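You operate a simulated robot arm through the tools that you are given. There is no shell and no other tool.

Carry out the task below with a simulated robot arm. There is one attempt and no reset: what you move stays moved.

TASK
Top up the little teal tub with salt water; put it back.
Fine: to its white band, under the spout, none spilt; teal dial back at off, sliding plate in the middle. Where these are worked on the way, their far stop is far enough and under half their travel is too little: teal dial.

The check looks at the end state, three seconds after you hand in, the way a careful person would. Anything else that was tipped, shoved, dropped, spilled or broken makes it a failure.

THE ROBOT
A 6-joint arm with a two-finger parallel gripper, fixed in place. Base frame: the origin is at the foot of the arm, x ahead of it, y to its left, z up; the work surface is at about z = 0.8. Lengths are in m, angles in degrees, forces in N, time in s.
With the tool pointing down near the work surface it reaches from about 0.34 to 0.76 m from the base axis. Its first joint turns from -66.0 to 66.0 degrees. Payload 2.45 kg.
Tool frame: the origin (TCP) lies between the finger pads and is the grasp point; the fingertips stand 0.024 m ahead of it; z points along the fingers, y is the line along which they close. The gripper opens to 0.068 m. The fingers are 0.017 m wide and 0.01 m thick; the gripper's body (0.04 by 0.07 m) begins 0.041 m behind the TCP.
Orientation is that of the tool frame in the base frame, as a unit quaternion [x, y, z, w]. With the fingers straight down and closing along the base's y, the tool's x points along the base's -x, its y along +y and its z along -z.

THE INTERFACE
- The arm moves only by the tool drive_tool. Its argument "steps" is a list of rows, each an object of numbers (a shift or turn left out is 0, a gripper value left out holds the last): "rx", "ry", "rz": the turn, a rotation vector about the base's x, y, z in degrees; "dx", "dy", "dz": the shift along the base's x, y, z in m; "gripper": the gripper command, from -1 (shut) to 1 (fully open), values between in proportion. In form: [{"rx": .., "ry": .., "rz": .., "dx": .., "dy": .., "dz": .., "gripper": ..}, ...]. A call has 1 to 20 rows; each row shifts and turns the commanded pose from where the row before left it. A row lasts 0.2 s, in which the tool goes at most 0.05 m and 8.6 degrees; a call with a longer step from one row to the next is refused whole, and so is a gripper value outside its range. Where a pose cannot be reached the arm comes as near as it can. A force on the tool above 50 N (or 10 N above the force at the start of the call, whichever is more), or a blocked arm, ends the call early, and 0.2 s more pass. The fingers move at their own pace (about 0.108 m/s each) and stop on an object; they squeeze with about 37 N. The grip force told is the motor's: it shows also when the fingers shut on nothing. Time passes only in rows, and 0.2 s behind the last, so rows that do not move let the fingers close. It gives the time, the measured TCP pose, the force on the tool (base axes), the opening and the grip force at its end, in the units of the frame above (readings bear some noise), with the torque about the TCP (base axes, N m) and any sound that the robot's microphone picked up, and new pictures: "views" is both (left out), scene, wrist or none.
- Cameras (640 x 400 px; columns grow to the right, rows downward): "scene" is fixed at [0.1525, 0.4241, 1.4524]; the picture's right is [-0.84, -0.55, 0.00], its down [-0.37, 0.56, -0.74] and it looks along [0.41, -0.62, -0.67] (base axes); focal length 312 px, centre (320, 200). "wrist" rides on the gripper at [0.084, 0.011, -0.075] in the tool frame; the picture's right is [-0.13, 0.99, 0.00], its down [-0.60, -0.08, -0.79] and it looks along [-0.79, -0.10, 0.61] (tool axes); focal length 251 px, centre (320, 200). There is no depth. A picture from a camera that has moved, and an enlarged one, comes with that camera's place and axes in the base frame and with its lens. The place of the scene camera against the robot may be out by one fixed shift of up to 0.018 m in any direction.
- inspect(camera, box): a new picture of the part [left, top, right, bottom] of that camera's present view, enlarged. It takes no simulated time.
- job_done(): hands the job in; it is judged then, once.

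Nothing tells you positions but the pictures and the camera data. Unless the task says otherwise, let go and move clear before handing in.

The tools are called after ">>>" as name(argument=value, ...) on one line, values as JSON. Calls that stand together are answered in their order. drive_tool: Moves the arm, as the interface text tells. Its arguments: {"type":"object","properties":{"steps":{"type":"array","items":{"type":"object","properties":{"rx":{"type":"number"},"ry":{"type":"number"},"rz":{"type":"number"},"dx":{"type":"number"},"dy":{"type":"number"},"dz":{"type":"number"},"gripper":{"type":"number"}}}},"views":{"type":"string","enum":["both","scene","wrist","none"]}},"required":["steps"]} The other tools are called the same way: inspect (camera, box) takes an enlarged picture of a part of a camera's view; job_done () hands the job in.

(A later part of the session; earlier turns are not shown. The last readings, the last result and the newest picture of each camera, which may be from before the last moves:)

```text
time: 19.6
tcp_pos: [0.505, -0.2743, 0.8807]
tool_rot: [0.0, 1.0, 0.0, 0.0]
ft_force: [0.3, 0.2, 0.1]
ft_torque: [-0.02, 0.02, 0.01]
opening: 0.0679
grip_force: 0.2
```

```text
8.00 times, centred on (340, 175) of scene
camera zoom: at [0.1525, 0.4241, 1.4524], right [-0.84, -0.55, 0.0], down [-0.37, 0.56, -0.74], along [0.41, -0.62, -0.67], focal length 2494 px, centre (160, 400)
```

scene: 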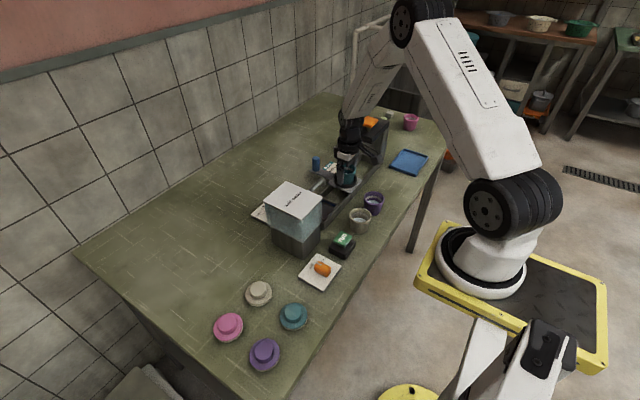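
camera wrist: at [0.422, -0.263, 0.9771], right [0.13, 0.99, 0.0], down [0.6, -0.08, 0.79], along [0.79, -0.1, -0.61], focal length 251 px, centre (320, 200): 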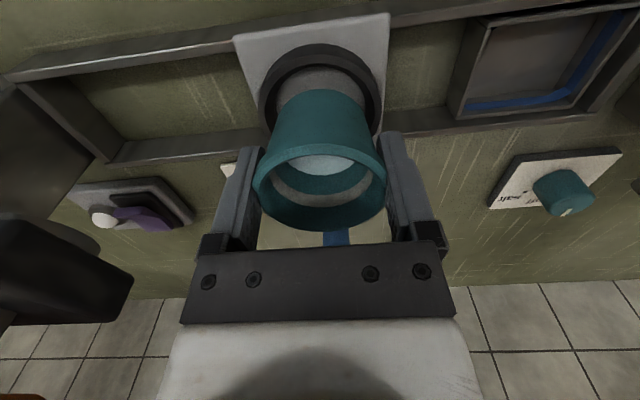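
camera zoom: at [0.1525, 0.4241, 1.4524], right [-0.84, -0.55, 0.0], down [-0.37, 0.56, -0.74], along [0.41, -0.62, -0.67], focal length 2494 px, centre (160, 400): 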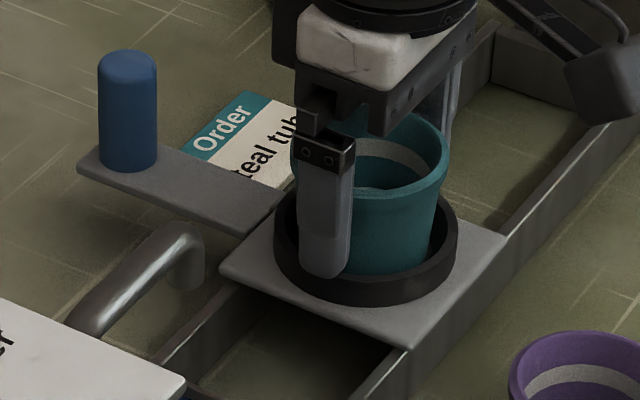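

The tub stands in the ring with nothing spilled. I'll rise straight up and turn the wrist so its camera arm stays clear of the spout pipe.

>>> drive_tool(steps=[{"dz": 0.01}, {"dz": 0.02}, {"dz": 0.03}, {"dz": 0.04}, {"dz": 0.04}, {"dz": 0.03}, {"rz": 8.5}, {"rz": 8.5}, {"rz": 8.5}, {"rz": 8.5}, {"rz": 8.5}, {"rz": 8.5}, {"rz": 8.5}, {"rz": 8.5}, {"rz": 8.5}, {"rz": 8.5}, {"rz": 5}, {}], views="both")

>>> inspect(camera="scene", box=[300, 140, 400, 210])

```text
time: 23.4
tcp_pos: [0.5073, -0.2739, 1.0497]
tool_rot: [0.708, -0.706, 0.0, 0.001]
ft_force: [0.3, 0.1, -0.5]
ft_torque: [0.0, -0.01, 0.04]
opening: 0.0679
grip_force: 0.0
camera wrist: at [0.4953, -0.358, 1.1247], right [-0.99, 0.13, 0.0], down [0.08, 0.6, 0.79], along [0.1, 0.79, -0.61], focal length 251 px, centre (320, 200)
```

scene: 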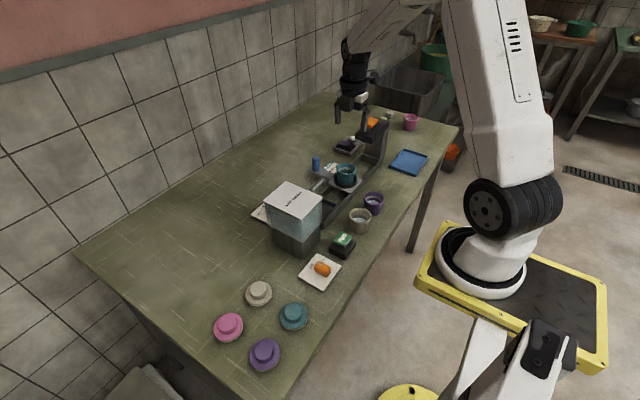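
wrist: 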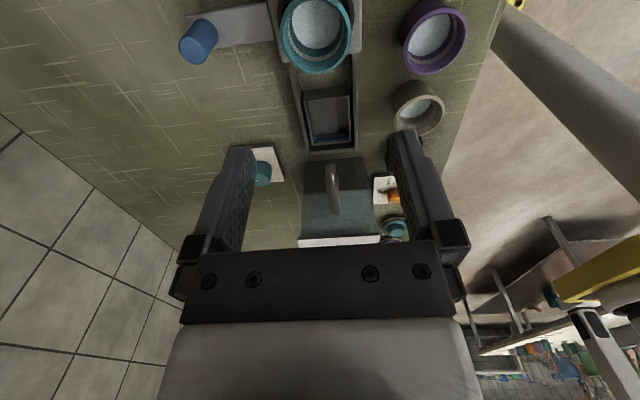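

```text
5.71 times, centred on (350, 175) of scene
camera zoom: at [0.1525, 0.4241, 1.4524], right [-0.84, -0.55, 0.0], down [-0.37, 0.56, -0.74], along [0.41, -0.62, -0.67], focal length 1782 px, centre (149, 343)
```

zoom: 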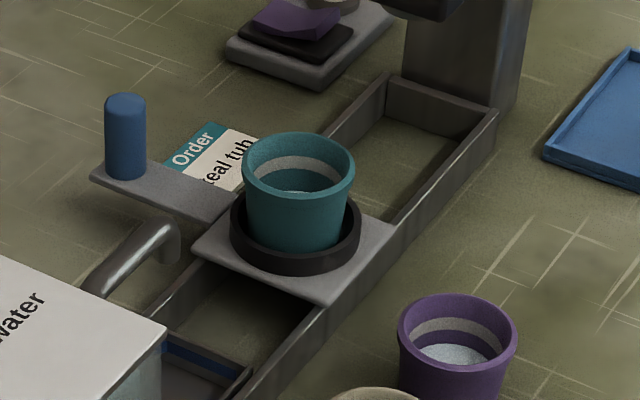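

>>> inspect(camera="wrist", box=[160, 0, 360, 120])

>>> drive_tool(steps=[{"rz": 8.5}, {"rz": 8.5}, {"rz": 8.5}, {"rz": 8.5}, {"rz": 8.5}, {"rz": 8.5}, {"rz": 8.5}, {"rz": 8.5}, {"rz": 8.5}, {"rz": 8.5}, {"rz": 5}, {}], views="wrist")

```text
3.20 times, centred on (260, 60) of wrist
camera zoom: at [0.4953, -0.358, 1.1247], right [-0.99, 0.13, 0.0], down [0.08, 0.6, 0.79], along [0.1, 0.79, -0.61], focal length 805 px, centre (512, 648)
```

zoom: 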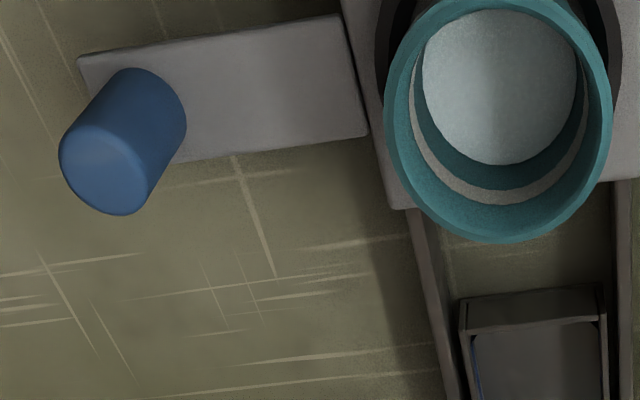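

```text
time: 26.0
tcp_pos: [0.547, -0.0671, 1.0067]
tool_rot: [0.997, -0.046, 0.009, 0.062]
ft_force: [-0.1, 0.2, -0.5]
ft_torque: [0.04, -0.02, 0.01]
opening: 0.0679
grip_force: 0.1
out of reach, approached as far as the arm can: row 6, 7, 8, 9, 10, 11
camera wrist: at [0.6274, -0.0755, 1.0845], right [-0.22, -0.97, 0.12], down [-0.6, 0.23, 0.76], along [-0.77, 0.1, -0.64], focal length 251 px, centre (320, 200)
```

wrist: 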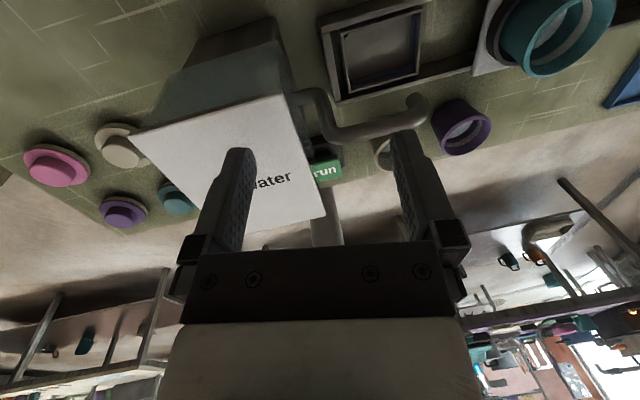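

Yaw 180 is beyond the wrist limit and the arm drifted over the tank, though it touched nothing. I'll rise a little and see which pose the commands count from.

>>> drive_tool(steps=[{"dz": 0.02}], views="none")

```text
time: 26.4
tcp_pos: [0.5439, -0.0485, 1.0231]
tool_rot: [0.998, -0.041, 0.008, 0.054]
ft_force: [-1.0, -0.1, -0.3]
ft_torque: [-0.03, -0.03, 0.02]
opening: 0.0682
grip_force: 0.1
out of reach, approached as far as the arm can: row 1
```

>>> drive_tool(steps=[{"rz": -8.5, "dz": 0.02}, {"rz": -8.5}, {"rz": -8.5}, {"rz": -8.5}, {"rz": -8.5}, {"rz": -8.5}, {"rz": -8.5}, {}, {}], views="scene")

```text
time: 28.4
tcp_pos: [0.5447, -0.0491, 1.0418]
tool_rot: [0.849, -0.527, -0.017, 0.042]
ft_force: [-0.3, 0.0, 0.5]
ft_torque: [0.0, 0.03, 0.05]
opening: 0.068
grip_force: 0.1
```

scene: 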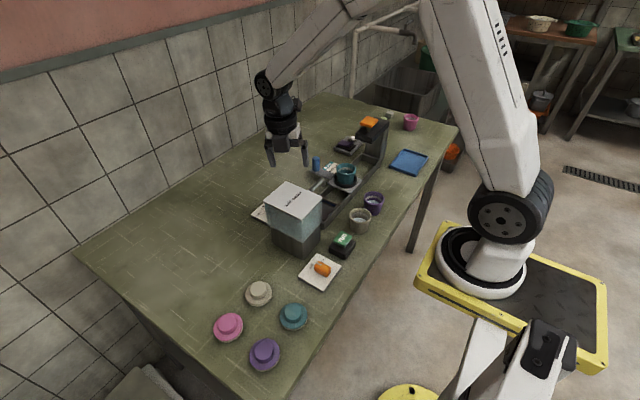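

The commands start from the measured pose, and the tool is now tilted a few degrees. I'll square it up and go back to yaw +90.

>>> drive_tool(steps=[{"rx": 3.06, "ry": -4.19}, {"rz": -8.5}, {"rz": -8.5}, {"rz": -8.5}, {"rz": -0.9}, {}], views="none")

```text
time: 29.8
tcp_pos: [0.5439, -0.0483, 1.0433]
tool_rot: [0.707, -0.707, -0.001, 0.0]
ft_force: [-0.2, -0.4, -0.4]
ft_torque: [-0.02, -0.03, 0.01]
opening: 0.0682
grip_force: 0.0
```

The knob top triangulates to (0.619, -0.275, 0.882). I'll turn to yaw 115, which keeps the camera clear of the press, and hover above the knob.

>>> drive_tool(steps=[{"rz": 8.5, "dx": 0.011, "dy": -0.03}, {"rz": 8.5, "dx": 0.011, "dy": -0.035}, {"rz": 8, "dx": 0.011, "dy": -0.035}, {"dx": 0.011, "dy": -0.035}, {"dx": 0.011, "dy": -0.035}, {"dx": 0.01, "dy": -0.03}, {"dx": 0.01, "dy": -0.0267}, {"dz": -0.03}, {"dz": -0.03}, {"dz": -0.02}, {}], views="both")

>>> inspect(camera="wrist", box=[220, 30, 420, 180])

>>> inspect(camera="scene", box=[280, 110, 400, 200])

```text
time: 32.2
tcp_pos: [0.6163, -0.2739, 0.9631]
tool_rot: [0.844, -0.537, 0.0, -0.001]
ft_force: [-0.4, 0.0, -0.3]
ft_torque: [0.01, -0.02, 0.01]
opening: 0.068
grip_force: 0.0
camera wrist: at [0.6426, -0.3544, 1.0379], right [-0.95, -0.3, 0.0], down [-0.19, 0.58, 0.79], along [-0.24, 0.76, -0.61], focal length 251 px, centre (320, 200)
```

scene: 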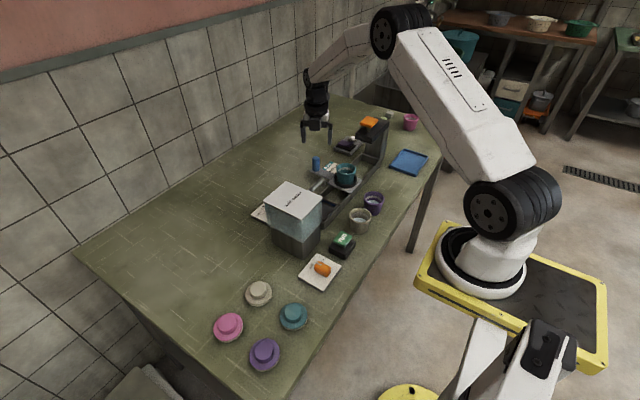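
wrist: 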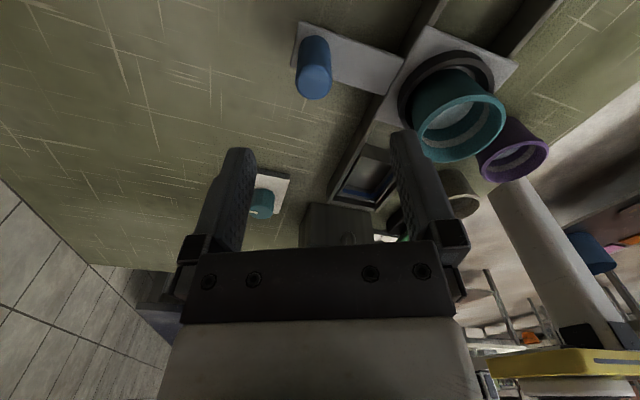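

```text
2.67 times, centred on (320, 105) of wrist
camera zoom: at [0.6426, -0.3544, 1.0379], right [-0.95, -0.3, 0.0], down [-0.19, 0.58, 0.79], along [-0.24, 0.76, -0.61], focal length 670 px, centre (320, 453)
```

zoom: 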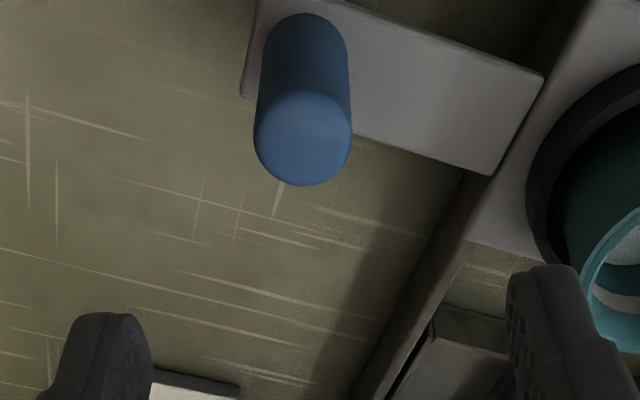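

```text
4.44 times, centred on (340, 155) of scene
camera zoom: at [0.1525, 0.4241, 1.4524], right [-0.84, -0.55, 0.0], down [-0.37, 0.56, -0.74], along [0.41, -0.62, -0.67], focal length 1386 px, centre (231, 400)
```

zoom: 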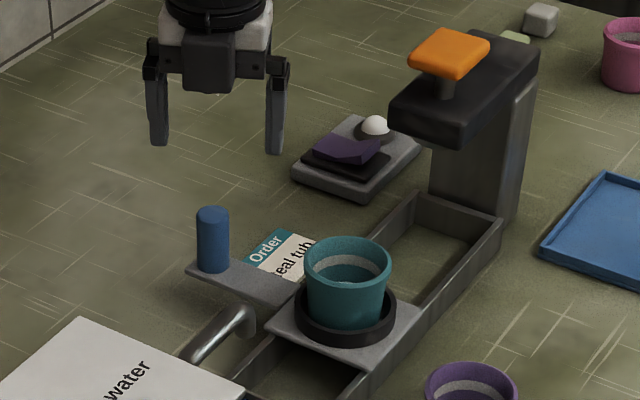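

The knob is within a few mm of the grip axis. I'll descend around it, stop above the bar and close.

>>> drive_tool(steps=[{"dx": 0.0045, "dy": -0.002, "dz": -0.02}, {"dz": -0.025}, {"dz": -0.02}, {"dz": -0.015}, {"dz": -0.01}, {}], views="both")

>>> inspect(camera="scene", box=[290, 130, 370, 190])

>>> inspect(camera="wrist", box=[160, 60, 480, 260])

```text
time: 33.6
tcp_pos: [0.6254, -0.2767, 0.873]
tool_rot: [0.844, -0.537, -0.001, 0.0]
ft_force: [0.0, -0.2, -0.1]
ft_torque: [0.03, -0.01, -0.02]
opening: 0.0679
grip_force: 0.0
camera wrist: at [0.65, -0.3577, 0.9472], right [-0.95, -0.3, 0.0], down [-0.18, 0.58, 0.79], along [-0.24, 0.76, -0.61], focal length 251 px, centre (320, 200)
```

scene: 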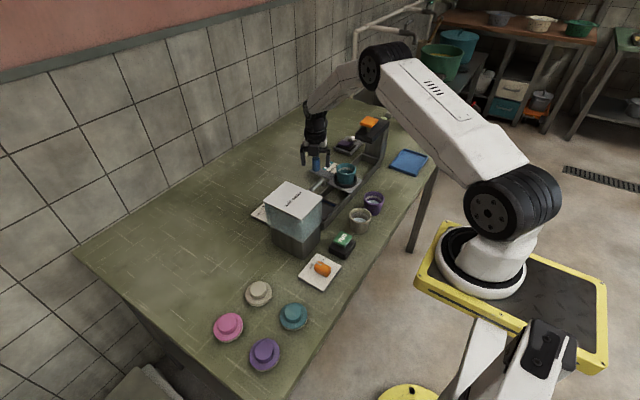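
wrist: 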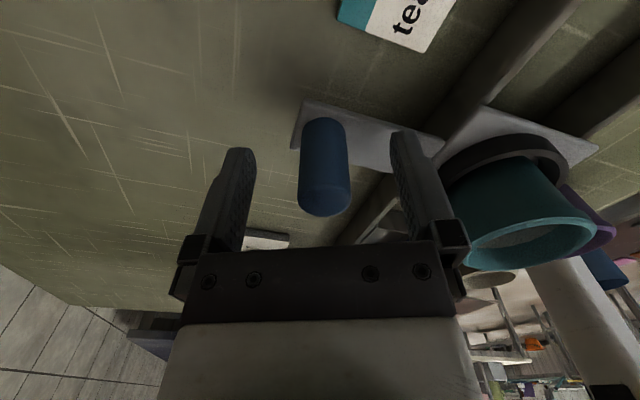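

```text
6.67 times, centred on (330, 160) of scene
camera zoom: at [0.1525, 0.4241, 1.4524], right [-0.84, -0.55, 0.0], down [-0.37, 0.56, -0.74], along [0.41, -0.62, -0.67], focal length 2078 px, centre (253, 467)
```

zoom: 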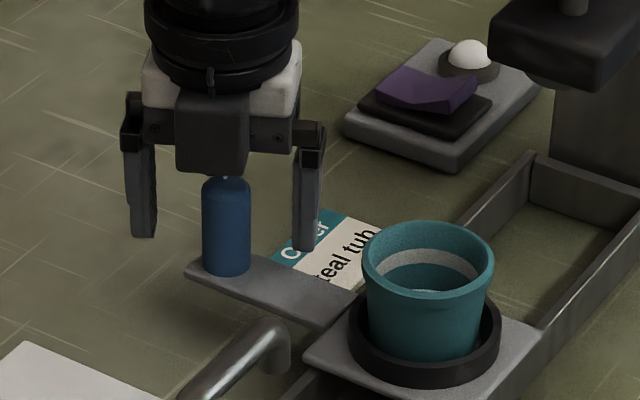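

```text
2.00 times, centred on (320, 160) of wrist
camera zoom: at [0.65, -0.3577, 0.9472], right [-0.95, -0.3, 0.0], down [-0.18, 0.58, 0.79], along [-0.24, 0.76, -0.61], focal length 503 px, centre (320, 280)
```

zoom: 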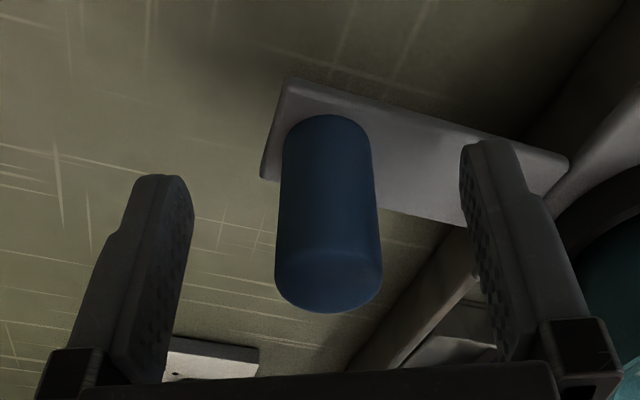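

>>> drive_tool(steps=[{"gripper": -0.4}, {"gripper": -1}, {}, {}], views="scene")

>>> inspect(camera="scene", box=[290, 130, 370, 190])

```text
time: 34.6
tcp_pos: [0.6239, -0.2762, 0.8723]
tool_rot: [0.844, -0.537, -0.001, 0.001]
ft_force: [-12.9, -0.6, 4.2]
ft_torque: [0.54, 0.17, 0.14]
opening: 0.0234
grip_force: 39.6
```

scene: 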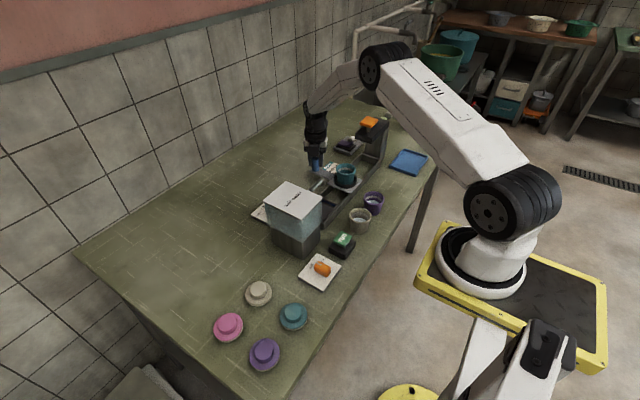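

```text
6.67 times, centred on (330, 160) of scene
camera zoom: at [0.1521, 0.4241, 1.4524], right [-0.84, -0.55, 0.0], down [-0.37, 0.56, -0.74], along [0.41, -0.62, -0.67], focal length 2078 px, centre (253, 467)
```

zoom: 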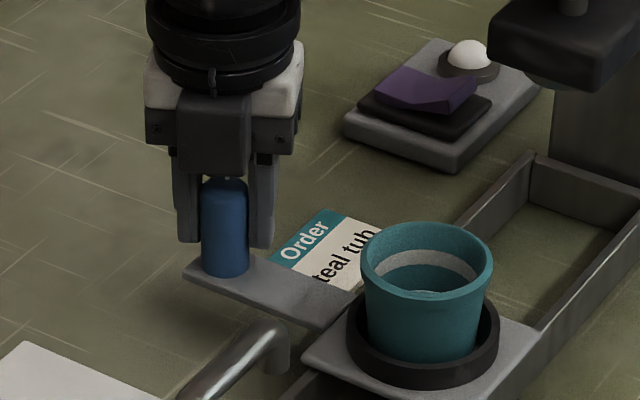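

The knob is held. I'll relax the slight sideways load and slide the plate gently toward the spout.

>>> drive_tool(steps=[{"dx": -0.002}, {"dy": 0.003}, {"dy": 0.006}, {"dy": 0.009}, {"dy": 0.01}, {"dy": 0.01}, {"dy": 0.01}, {"dy": 0.006}, {"dy": 0.003}, {}], views="scene")

>>> inspect(camera="scene", box=[280, 130, 380, 210])

```text
time: 36.8
tcp_pos: [0.6242, -0.22, 0.8731]
tool_rot: [0.843, -0.537, 0.002, -0.001]
ft_force: [29.2, 0.0, -11.8]
ft_torque: [0.57, 0.67, -0.03]
opening: 0.0233
grip_force: 39.6
```

scene: 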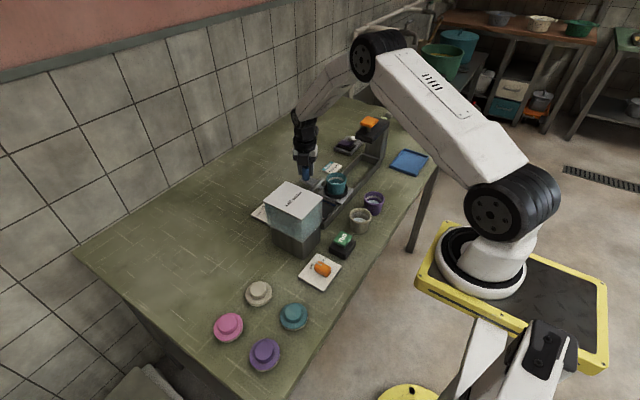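

```text
5.00 times, centred on (330, 170) of scene
camera zoom: at [0.1535, 0.424, 1.4523], right [-0.84, -0.55, 0.0], down [-0.37, 0.56, -0.74], along [0.41, -0.62, -0.67], focal length 1559 px, centre (270, 350)
```

zoom: 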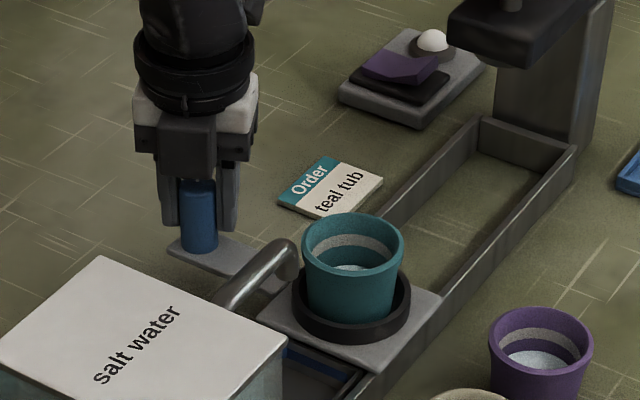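

>>> drive_tool(steps=[{"dy": 0.003}, {"dy": 0.006}, {"dy": 0.009}, {"dy": 0.01}, {"dy": 0.01}, {"dy": 0.01}, {"dy": 0.006}, {"dy": 0.003}, {}], views="scene")

>>> inspect(camera="scene", box=[280, 140, 360, 210])

```text
time: 38.8
tcp_pos: [0.6227, -0.1642, 0.873]
tool_rot: [0.844, -0.536, 0.003, 0.0]
ft_force: [16.5, -0.4, 2.2]
ft_torque: [-0.98, -0.1, 0.07]
opening: 0.0238
grip_force: 39.6
```

scene: 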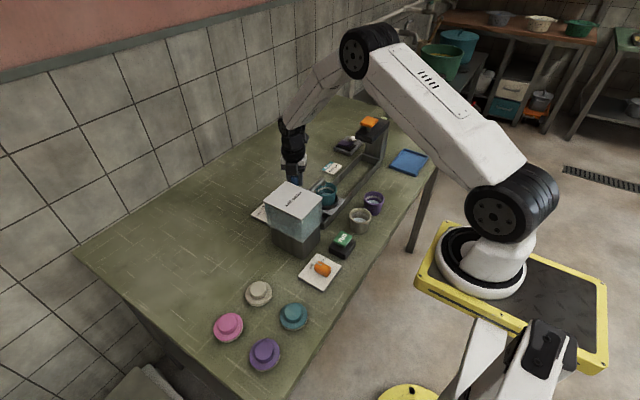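

```text
5.71 times, centred on (320, 175) of scene
camera zoom: at [0.1528, 0.4241, 1.4523], right [-0.84, -0.55, 0.0], down [-0.37, 0.56, -0.74], along [0.41, -0.62, -0.67], focal length 1782 px, centre (320, 343)
```

zoom: 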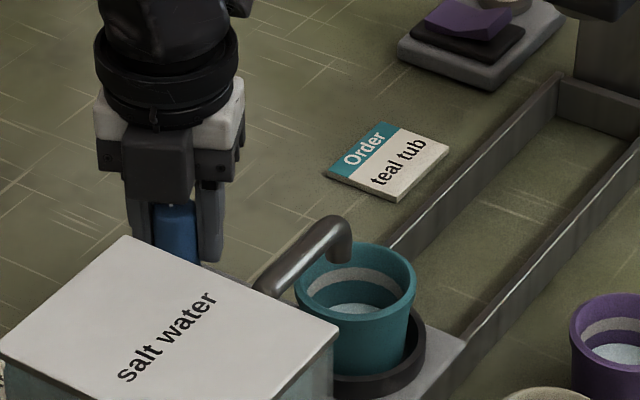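

>>> drive_tool(steps=[{"dy": 0.003}, {"dy": 0.004}, {"dy": 0.004}, {"dy": 0.003}, {"dy": 0.002}, {}], views="scene")

>>> inspect(camera="scene", box=[290, 165, 350, 215])

>>> inspect(camera="wrist", box=[0, 0, 640, 400])

```text
time: 40.2
tcp_pos: [0.6234, -0.1476, 0.8721]
tool_rot: [0.843, -0.538, 0.003, -0.001]
ft_force: [29.0, -0.9, -13.4]
ft_torque: [0.08, 0.46, -0.04]
opening: 0.0234
grip_force: 40.0
```

scene: 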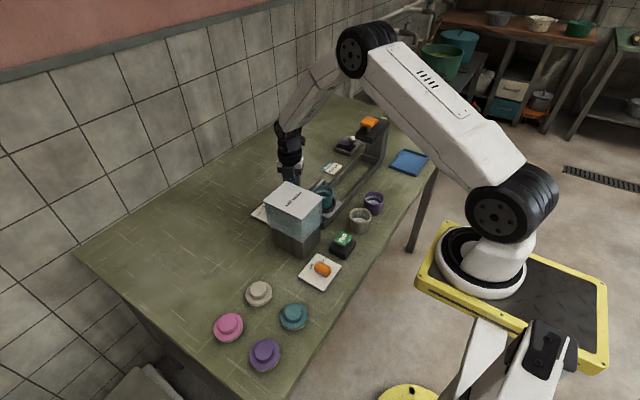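

```text
8.00 times, centred on (320, 190) of scene
camera zoom: at [0.1535, 0.424, 1.4523], right [-0.84, -0.55, 0.0], down [-0.37, 0.56, -0.74], along [0.41, -0.62, -0.67], focal length 2494 px, centre (320, 280)
```

zoom: 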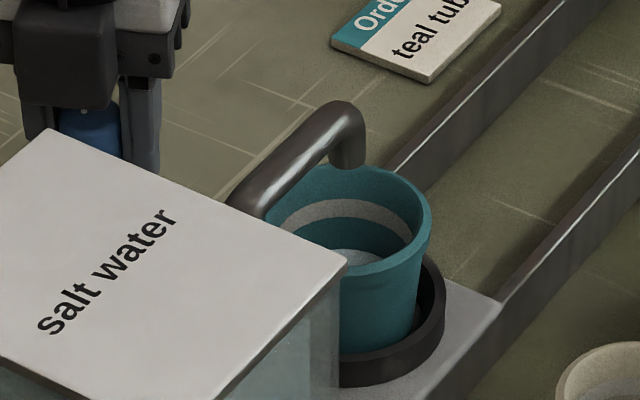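

```text
1.00 times, centred on (320, 200) of wrist (not enlarged: the box is as wide or as high as the picture)
camera zoom: at [0.6481, -0.228, 0.9475], right [-0.95, -0.3, 0.0], down [-0.19, 0.58, 0.79], along [-0.24, 0.75, -0.61], focal length 251 px, centre (320, 200)
```

zoom: 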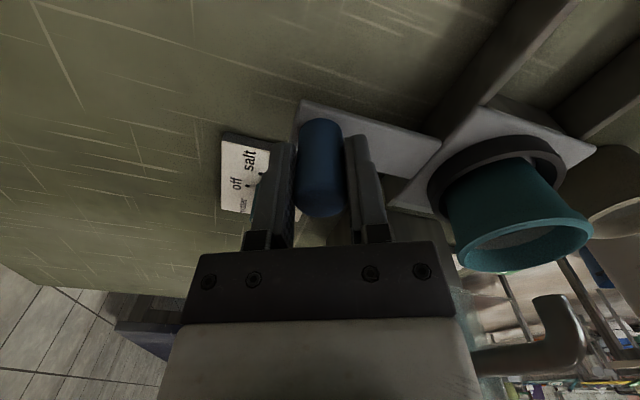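

>>> drive_tool(steps=[{"dx": 0.001, "dy": 0.002}, {"dy": 0.002}, {}], views="none")

>>> inspect(camera="scene", box=[290, 165, 350, 215])

```text
time: 41.0
tcp_pos: [0.6231, -0.1459, 0.8729]
tool_rot: [0.843, -0.537, 0.003, 0.0]
ft_force: [12.8, -30.1, -8.2]
ft_torque: [-0.81, 0.13, 0.16]
opening: 0.0237
grip_force: 39.8
```

```text
8.00 times, centred on (320, 190) of scene
camera zoom: at [0.153, 0.4233, 1.4526], right [-0.84, -0.55, 0.0], down [-0.37, 0.56, -0.74], along [0.41, -0.62, -0.67], focal length 2494 px, centre (320, 280)
```

zoom: 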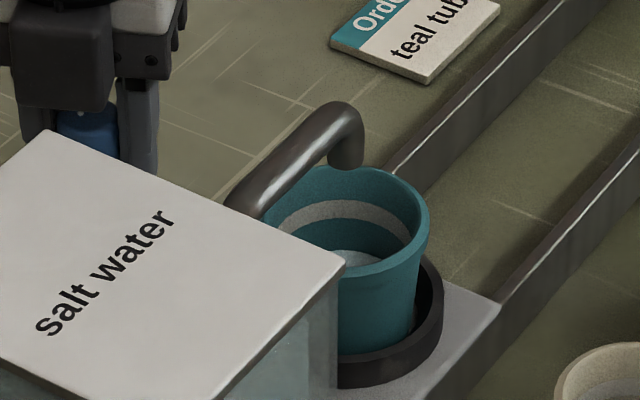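

The plate is against its stop (-30 N) and the tub sits squarely under the spout. I'll release the knob, rise and look at the dial.

>>> drive_tool(steps=[{"dy": -0.001}, {"gripper": -0.3}, {"gripper": 0.3}, {"gripper": 0.5}, {"dz": 0.02}, {"dz": 0.035}, {"dz": 0.04}, {"dz": 0.03}, {}], views="both")

>>> inspect(camera="wrist", box=[220, 60, 340, 150])

>>> inspect(camera="scene", box=[280, 150, 360, 215])

```text
time: 43.0
tcp_pos: [0.6226, -0.1464, 0.9993]
tool_rot: [0.844, -0.536, 0.0, 0.0]
ft_force: [-0.4, -0.7, -0.2]
ft_torque: [0.01, 0.01, 0.01]
opening: 0.051
grip_force: 0.0
camera wrist: at [0.6475, -0.2263, 1.0732], right [-0.95, -0.3, 0.0], down [-0.18, 0.58, 0.79], along [-0.24, 0.76, -0.61], focal length 251 px, centre (320, 200)
```

scene: 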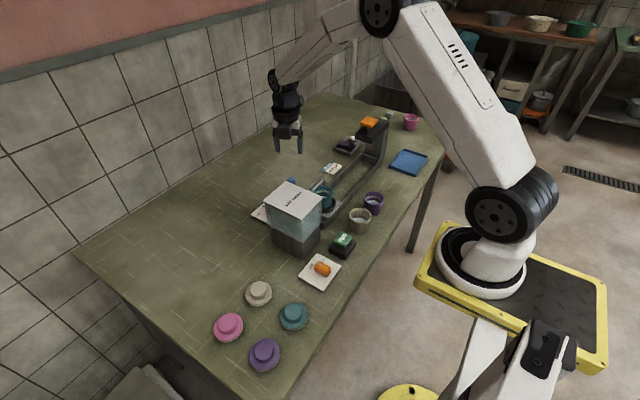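
wrist: 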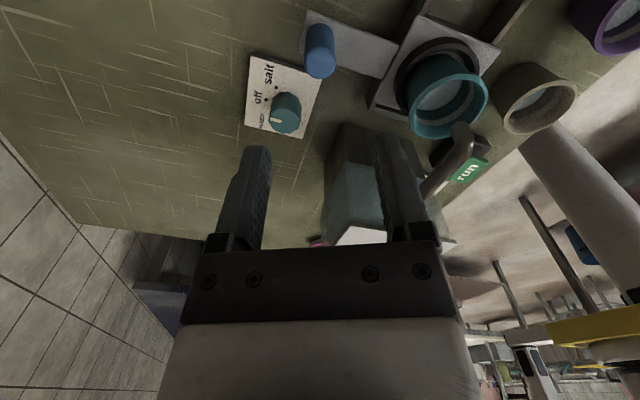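

```text
4.44 times, centred on (280, 105) of wrist
camera zoom: at [0.6475, -0.2263, 1.0732], right [-0.95, -0.3, 0.0], down [-0.18, 0.58, 0.79], along [-0.24, 0.76, -0.61], focal length 1118 px, centre (498, 622)
```

zoom: 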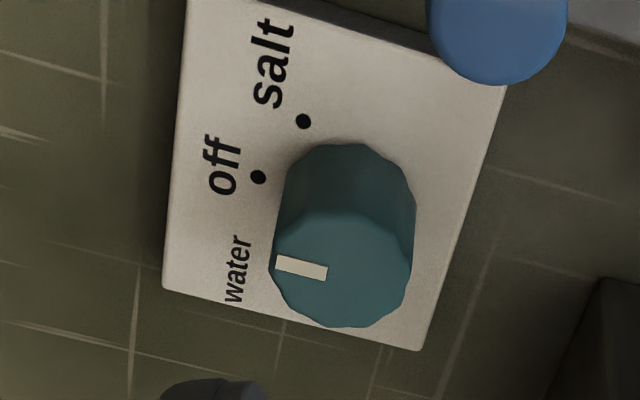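

```text
6.15 times, centred on (320, 182) of scene
camera zoom: at [0.1525, 0.4241, 1.4524], right [-0.84, -0.55, 0.0], down [-0.37, 0.56, -0.74], along [0.41, -0.62, -0.67], focal length 1919 px, centre (320, 308)
```

zoom: 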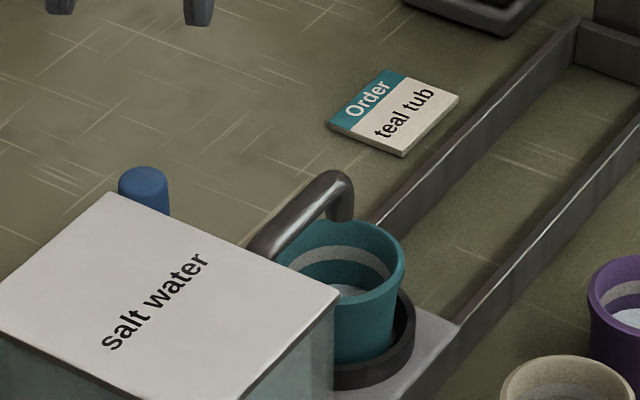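

>>> inspect(camera="scene", box=[245, 195, 285, 230])

>>> drive_tool(steps=[{"dx": 0.02, "dy": 0.0}, {"dx": 0.03, "dz": 0.02}, {"dx": 0.03, "dy": 0.03}, {"dy": 0.03}, {"dy": 0.03}, {}], views="wrist")

```text
11.43 times, centred on (265, 212) of scene
camera zoom: at [0.1525, 0.4241, 1.4524], right [-0.84, -0.55, 0.0], down [-0.37, 0.56, -0.74], along [0.41, -0.62, -0.67], focal length 3563 px, centre (949, 57)
```

zoom: 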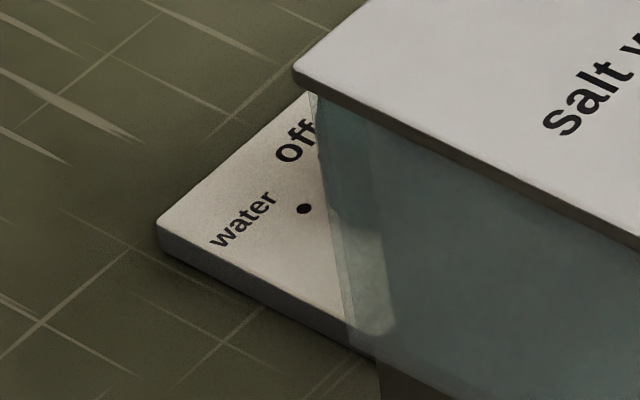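

```text
time: 44.4
tcp_pos: [0.7019, -0.0534, 1.0185]
tool_rot: [0.843, -0.538, 0.0, 0.0]
ft_force: [0.8, 1.3, 0.6]
ft_torque: [-0.02, 0.01, 0.02]
opening: 0.0511
grip_force: 0.1
camera wrist: at [0.7277, -0.1344, 1.0927], right [-0.95, -0.3, 0.0], down [-0.18, 0.58, 0.79], along [-0.24, 0.76, -0.61], focal length 251 px, centre (320, 200)
```

wrist: 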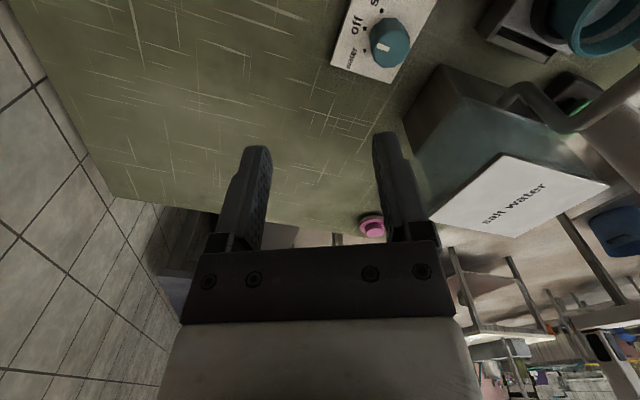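

>>> inspect(camera="wrist", box=[320, 0, 440, 90])

>>> inspect(camera="wrist", box=[400, 60, 640, 240])

```text
4.44 times, centred on (380, 45) of wrist
camera zoom: at [0.7277, -0.1344, 1.0927], right [-0.95, -0.3, 0.0], down [-0.18, 0.58, 0.79], along [-0.24, 0.76, -0.61], focal length 1118 px, centre (53, 889)
```

zoom: 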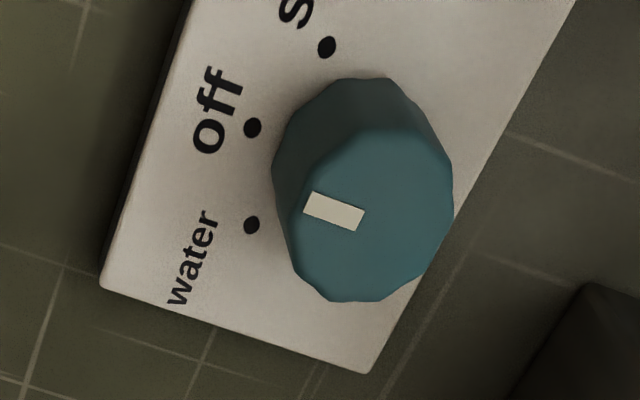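

```text
2.22 times, centred on (520, 150) of wrist
camera zoom: at [0.7277, -0.1344, 1.0927], right [-0.95, -0.3, 0.0], down [-0.18, 0.58, 0.79], along [-0.24, 0.76, -0.61], focal length 559 px, centre (-124, 311)
```

zoom: 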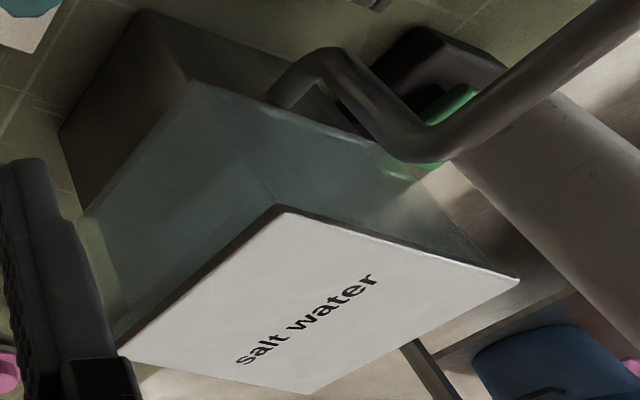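

The dial reads water / off / salt, with off pointing at +x and salt about 50° clockwise seen from above. Its axis is at about (0.634, -0.057) and its top at about z 0.838. I'll go in with the camera on the +y side, clear of the plate's knob, and turn high above first.

>>> drive_tool(steps=[{"dz": 0.03, "dx": -0.02}, {"dz": 0.03, "dx": -0.02}, {"dx": -0.028, "dy": -0.004}, {"rz": -8.5}, {"rz": -8.5}, {"rz": -8.5}, {"rz": -8.5}, {"rz": -8.5}, {"rz": -8.5}, {"rz": -8.5}, {"rz": -8.5}, {"rz": -8.5}, {"rz": -8.5}, {"rz": -8.5}, {"rz": -8.5}, {"rz": -8.5}, {"rz": -8.5}, {}], views="none")

>>> drive_tool(steps=[{"rz": -8.5}, {"rz": -8.5}, {"rz": -8.5}, {"rz": -8.5}, {"rz": -8.5}, {"rz": -8.5}, {"rz": -8.5}, {"rz": -8.5}, {"rz": -8.5}, {"rz": -8.5}, {"rz": -8.5}, {}], views="both")

```text
time: 48.2
tcp_pos: [0.6349, -0.058, 1.0773]
tool_rot: [0.035, 0.999, 0.0, 0.0]
ft_force: [-0.9, -0.3, 0.8]
ft_torque: [0.0, 0.01, -0.01]
opening: 0.051
grip_force: 0.0
```

```text
time: 50.8
tcp_pos: [0.6347, -0.0579, 1.0783]
tool_rot: [0.752, 0.659, 0.0, -0.001]
ft_force: [0.4, 0.4, 0.5]
ft_torque: [-0.01, -0.01, 0.0]
opening: 0.051
grip_force: 0.1
camera wrist: at [0.6562, 0.0245, 1.1524], right [0.97, -0.26, 0.0], down [-0.16, -0.59, 0.79], along [-0.2, -0.77, -0.61], focal length 251 px, centre (320, 200)
```

scene: 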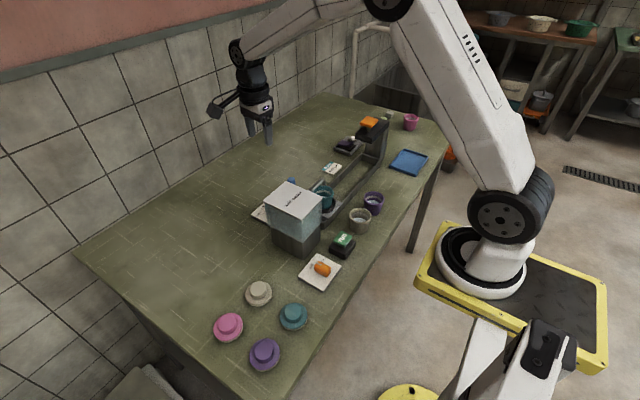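
wrist: 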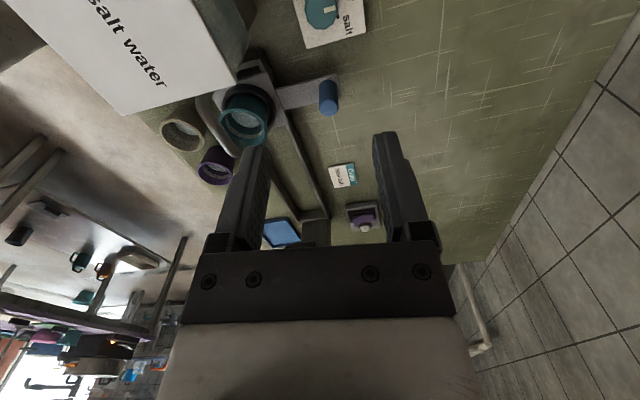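

>>> inspect(camera="wrist", box=[270, 0, 390, 70])

>>> drive_tool(steps=[{"dz": -0.03}, {"dz": -0.04}, {"dz": -0.04}, {"dz": -0.03}, {"dz": -0.03}, {}], views="both")

>>> inspect(camera="wrist", box=[220, 0, 420, 150])

>>> inspect(camera="scene", box=[230, 130, 350, 220])

```text
5.33 times, centred on (330, 35) of wrist
camera zoom: at [0.6562, 0.0245, 1.1524], right [0.97, -0.26, 0.0], down [-0.16, -0.59, 0.79], along [-0.2, -0.77, -0.61], focal length 1341 px, centre (267, 1080)
```

zoom: 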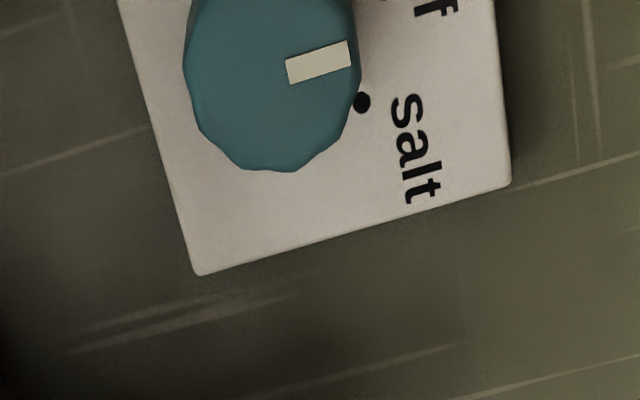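

```text
time: 52.2
tcp_pos: [0.6336, -0.0583, 0.9061]
tool_rot: [0.752, 0.659, 0.0, 0.001]
ft_force: [-0.1, -0.3, -0.5]
ft_torque: [-0.01, -0.01, 0.05]
opening: 0.0512
grip_force: 0.0
camera wrist: at [0.6552, 0.0241, 0.9812], right [0.97, -0.26, 0.0], down [-0.16, -0.59, 0.79], along [-0.2, -0.77, -0.61], focal length 251 px, centre (320, 200)
```

scene: 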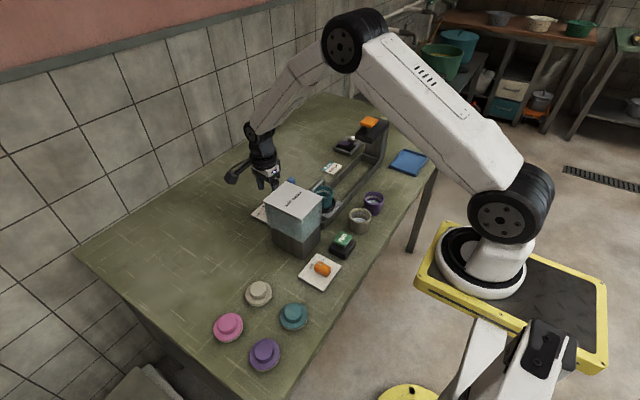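
wrist: 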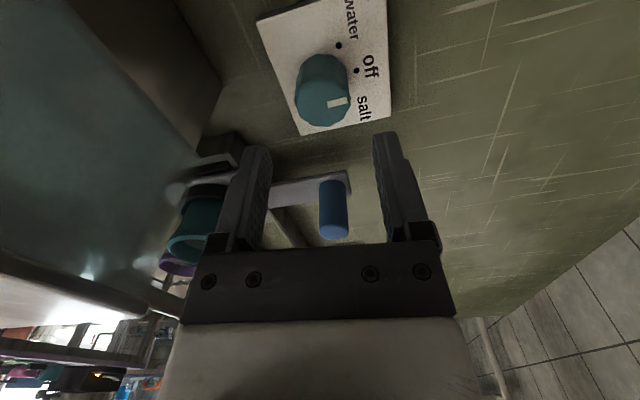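

```text
2.67 times, centred on (320, 75) of wrist
camera zoom: at [0.6552, 0.0241, 0.9812], right [0.97, -0.26, 0.0], down [-0.16, -0.59, 0.79], along [-0.2, -0.77, -0.61], focal length 670 px, centre (320, 533)
```

zoom: 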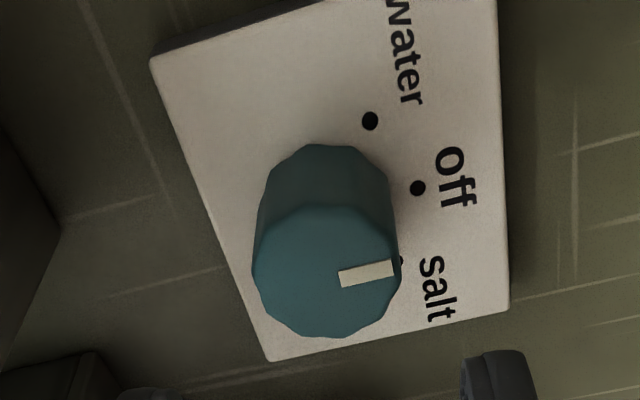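

```text
4.44 times, centred on (290, 175) of scene
camera zoom: at [0.1525, 0.4241, 1.4524], right [-0.84, -0.55, 0.0], down [-0.37, 0.56, -0.74], along [0.41, -0.62, -0.67], focal length 1386 px, centre (453, 311)
```

zoom: 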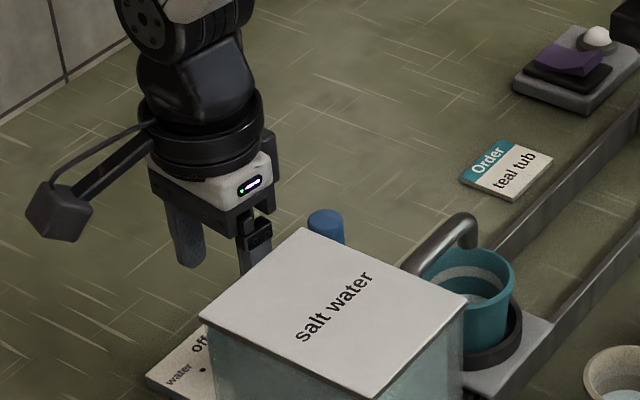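

The dial is centred between the fingers, and the scene camera has a clear view into the tub. I'll lower onto the dial.

>>> drive_tool(steps=[{"dz": -0.02}, {"dz": -0.02}, {"dz": -0.015}, {"dz": -0.009}, {}], views="both")

>>> inspect(camera="wrist", box=[200, 80, 440, 260])

>>> inspect(camera="scene", box=[310, 175, 350, 205])

```text
time: 53.4
tcp_pos: [0.6353, -0.0598, 0.8446]
tool_rot: [0.752, 0.66, 0.0, 0.0]
ft_force: [0.9, 0.0, -0.1]
ft_torque: [-0.01, 0.03, 0.04]
opening: 0.0511
grip_force: 0.0
camera wrist: at [0.6569, 0.0229, 0.9189], right [0.97, -0.26, 0.0], down [-0.16, -0.59, 0.79], along [-0.2, -0.77, -0.61], focal length 251 px, centre (320, 200)
```

scene: 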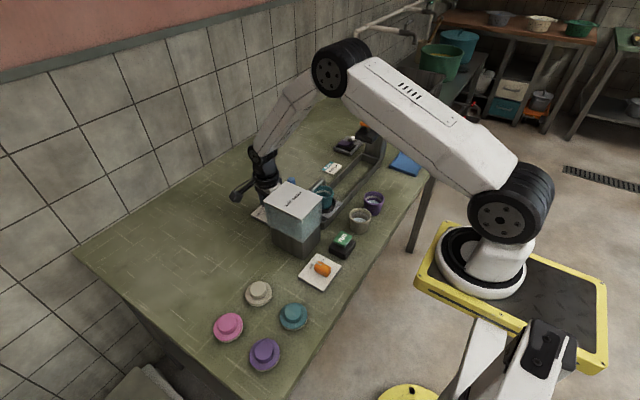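
wrist: 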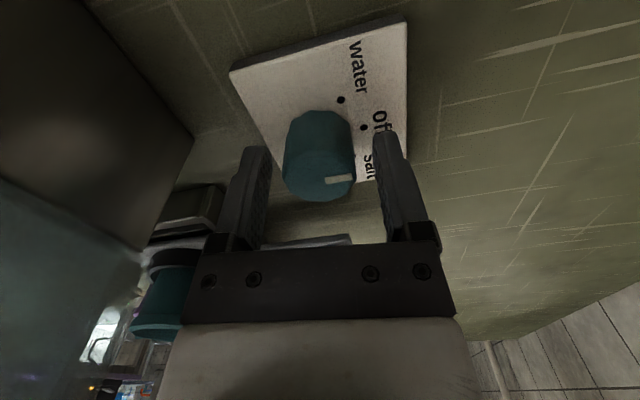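

```text
2.22 times, centred on (320, 170) of wrist
camera zoom: at [0.6569, 0.0229, 0.9189], right [0.97, -0.26, 0.0], down [-0.16, -0.59, 0.79], along [-0.2, -0.77, -0.61], focal length 559 px, centre (320, 267)
```

zoom: 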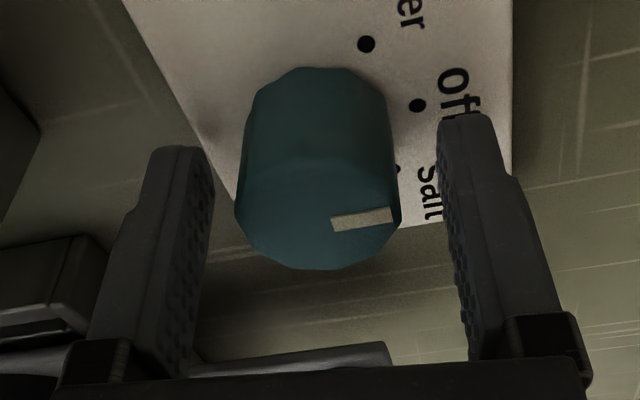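

```text
13.33 times, centred on (330, 190) of scene
camera zoom: at [0.1525, 0.4241, 1.4524], right [-0.84, -0.55, 0.0], down [-0.37, 0.56, -0.74], along [0.41, -0.62, -0.67], focal length 4157 px, centre (187, 333)
```

zoom: 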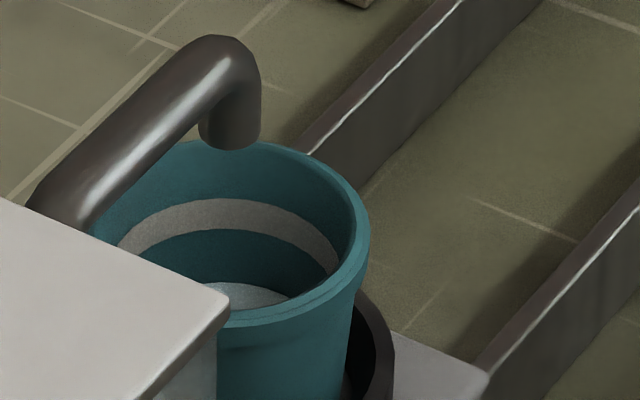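

I'll lower 3 mm more and close on the dial.

>>> drive_tool(steps=[{"dz": -0.003}, {"gripper": -0.3}, {"gripper": -1}, {}, {}], views="none")

>>> inspect(camera="wrist", box=[200, 80, 440, 260])

```text
time: 54.6
tcp_pos: [0.6355, -0.0584, 0.8406]
tool_rot: [0.751, 0.66, 0.0, 0.0]
ft_force: [0.9, -0.8, -2.1]
ft_torque: [-0.06, -0.08, -0.02]
opening: 0.033
grip_force: 45.1
```

```text
2.22 times, centred on (320, 170) of wrist
camera zoom: at [0.6566, 0.0233, 0.9156], right [0.97, -0.26, 0.0], down [-0.16, -0.59, 0.79], along [-0.2, -0.77, -0.61], focal length 559 px, centre (320, 267)
```

zoom: 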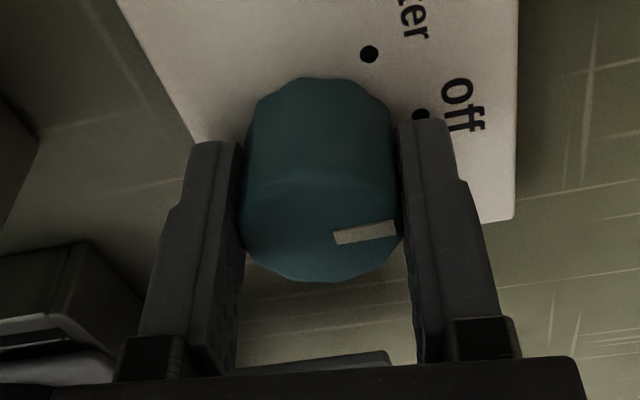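

>>> drive_tool(steps=[{"rz": -7}, {"rz": -7}, {"rz": -7}], views="none")

>>> inspect(camera="scene", box=[310, 175, 350, 205])

>>> inspect(camera="wrist", box=[200, 80, 440, 260])

```text
time: 55.4
tcp_pos: [0.6348, -0.0582, 0.8412]
tool_rot: [0.86, 0.511, 0.001, 0.001]
ft_force: [3.7, -1.0, 6.4]
ft_torque: [-0.74, 0.63, 0.04]
opening: 0.0332
grip_force: 45.3
```

```text
13.33 times, centred on (330, 190) of scene
camera zoom: at [0.1525, 0.4241, 1.4524], right [-0.84, -0.55, 0.0], down [-0.37, 0.56, -0.74], along [0.41, -0.62, -0.67], focal length 4157 px, centre (187, 333)
```

zoom: 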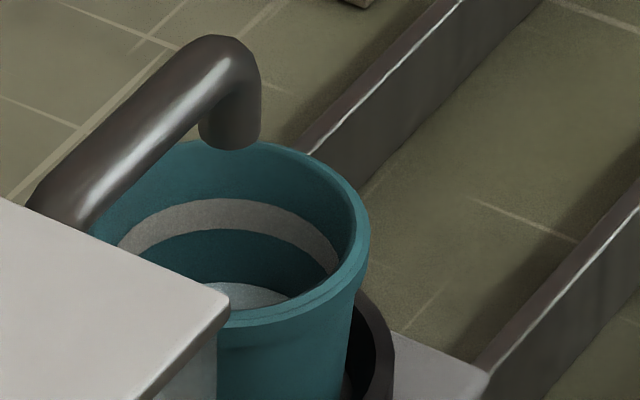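

```text
2.22 times, centred on (320, 170) of wrist
camera zoom: at [0.6847, 0.0099, 0.9157], right [0.81, -0.59, 0.0], down [-0.36, -0.49, 0.79], along [-0.46, -0.64, -0.61], focal length 559 px, centre (320, 267)
```

zoom: 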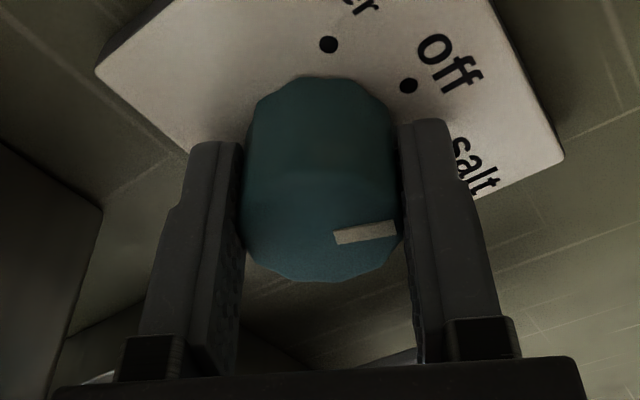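

The dial turns with the gripper and nothing flows yet at about 21°. I'll carry on in small turns and watch the tub.

>>> drive_tool(steps=[{"rz": -8}], views="none")

>>> inspect(camera="scene", box=[310, 175, 350, 205])

```text
time: 55.8
tcp_pos: [0.6352, -0.0584, 0.8404]
tool_rot: [0.893, 0.45, 0.001, 0.0]
ft_force: [7.9, -1.3, 5.3]
ft_torque: [-0.93, 0.67, 0.0]
opening: 0.0332
grip_force: 45.2
```

```text
13.33 times, centred on (330, 190) of scene
camera zoom: at [0.1526, 0.4241, 1.4524], right [-0.84, -0.55, 0.0], down [-0.37, 0.56, -0.74], along [0.41, -0.62, -0.67], focal length 4157 px, centre (187, 333)
```

zoom: 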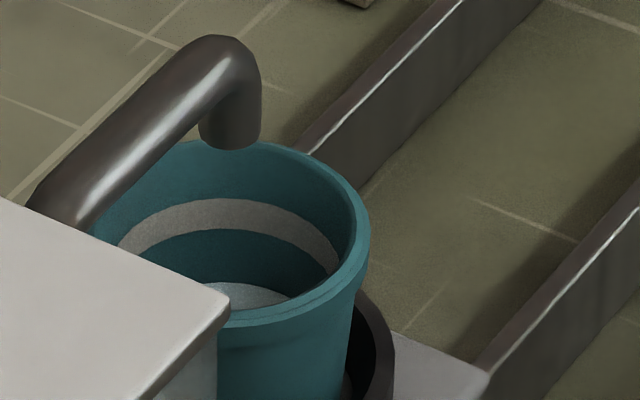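

>>> drive_tool(steps=[{"rz": -8}], views="none")

>>> inspect(camera="scene", box=[310, 175, 350, 205])

```text
time: 56.2
tcp_pos: [0.6347, -0.0585, 0.8418]
tool_rot: [0.923, 0.385, 0.002, 0.001]
ft_force: [11.2, -1.6, 5.3]
ft_torque: [-0.79, 0.49, -0.02]
opening: 0.033
grip_force: 44.9
```

```text
13.33 times, centred on (330, 190) of scene
camera zoom: at [0.1526, 0.4241, 1.4523], right [-0.84, -0.55, 0.0], down [-0.37, 0.56, -0.74], along [0.41, -0.62, -0.67], focal length 4157 px, centre (187, 333)
```

zoom: 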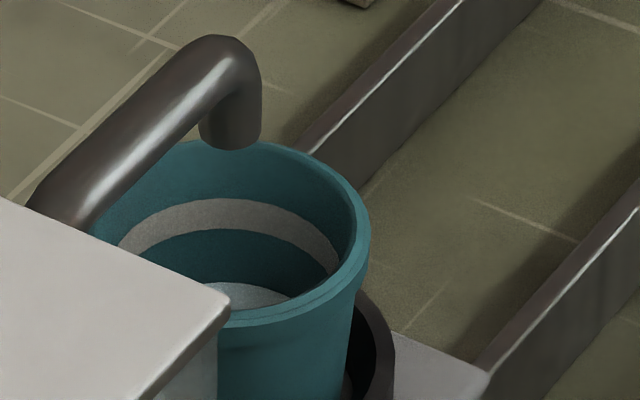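

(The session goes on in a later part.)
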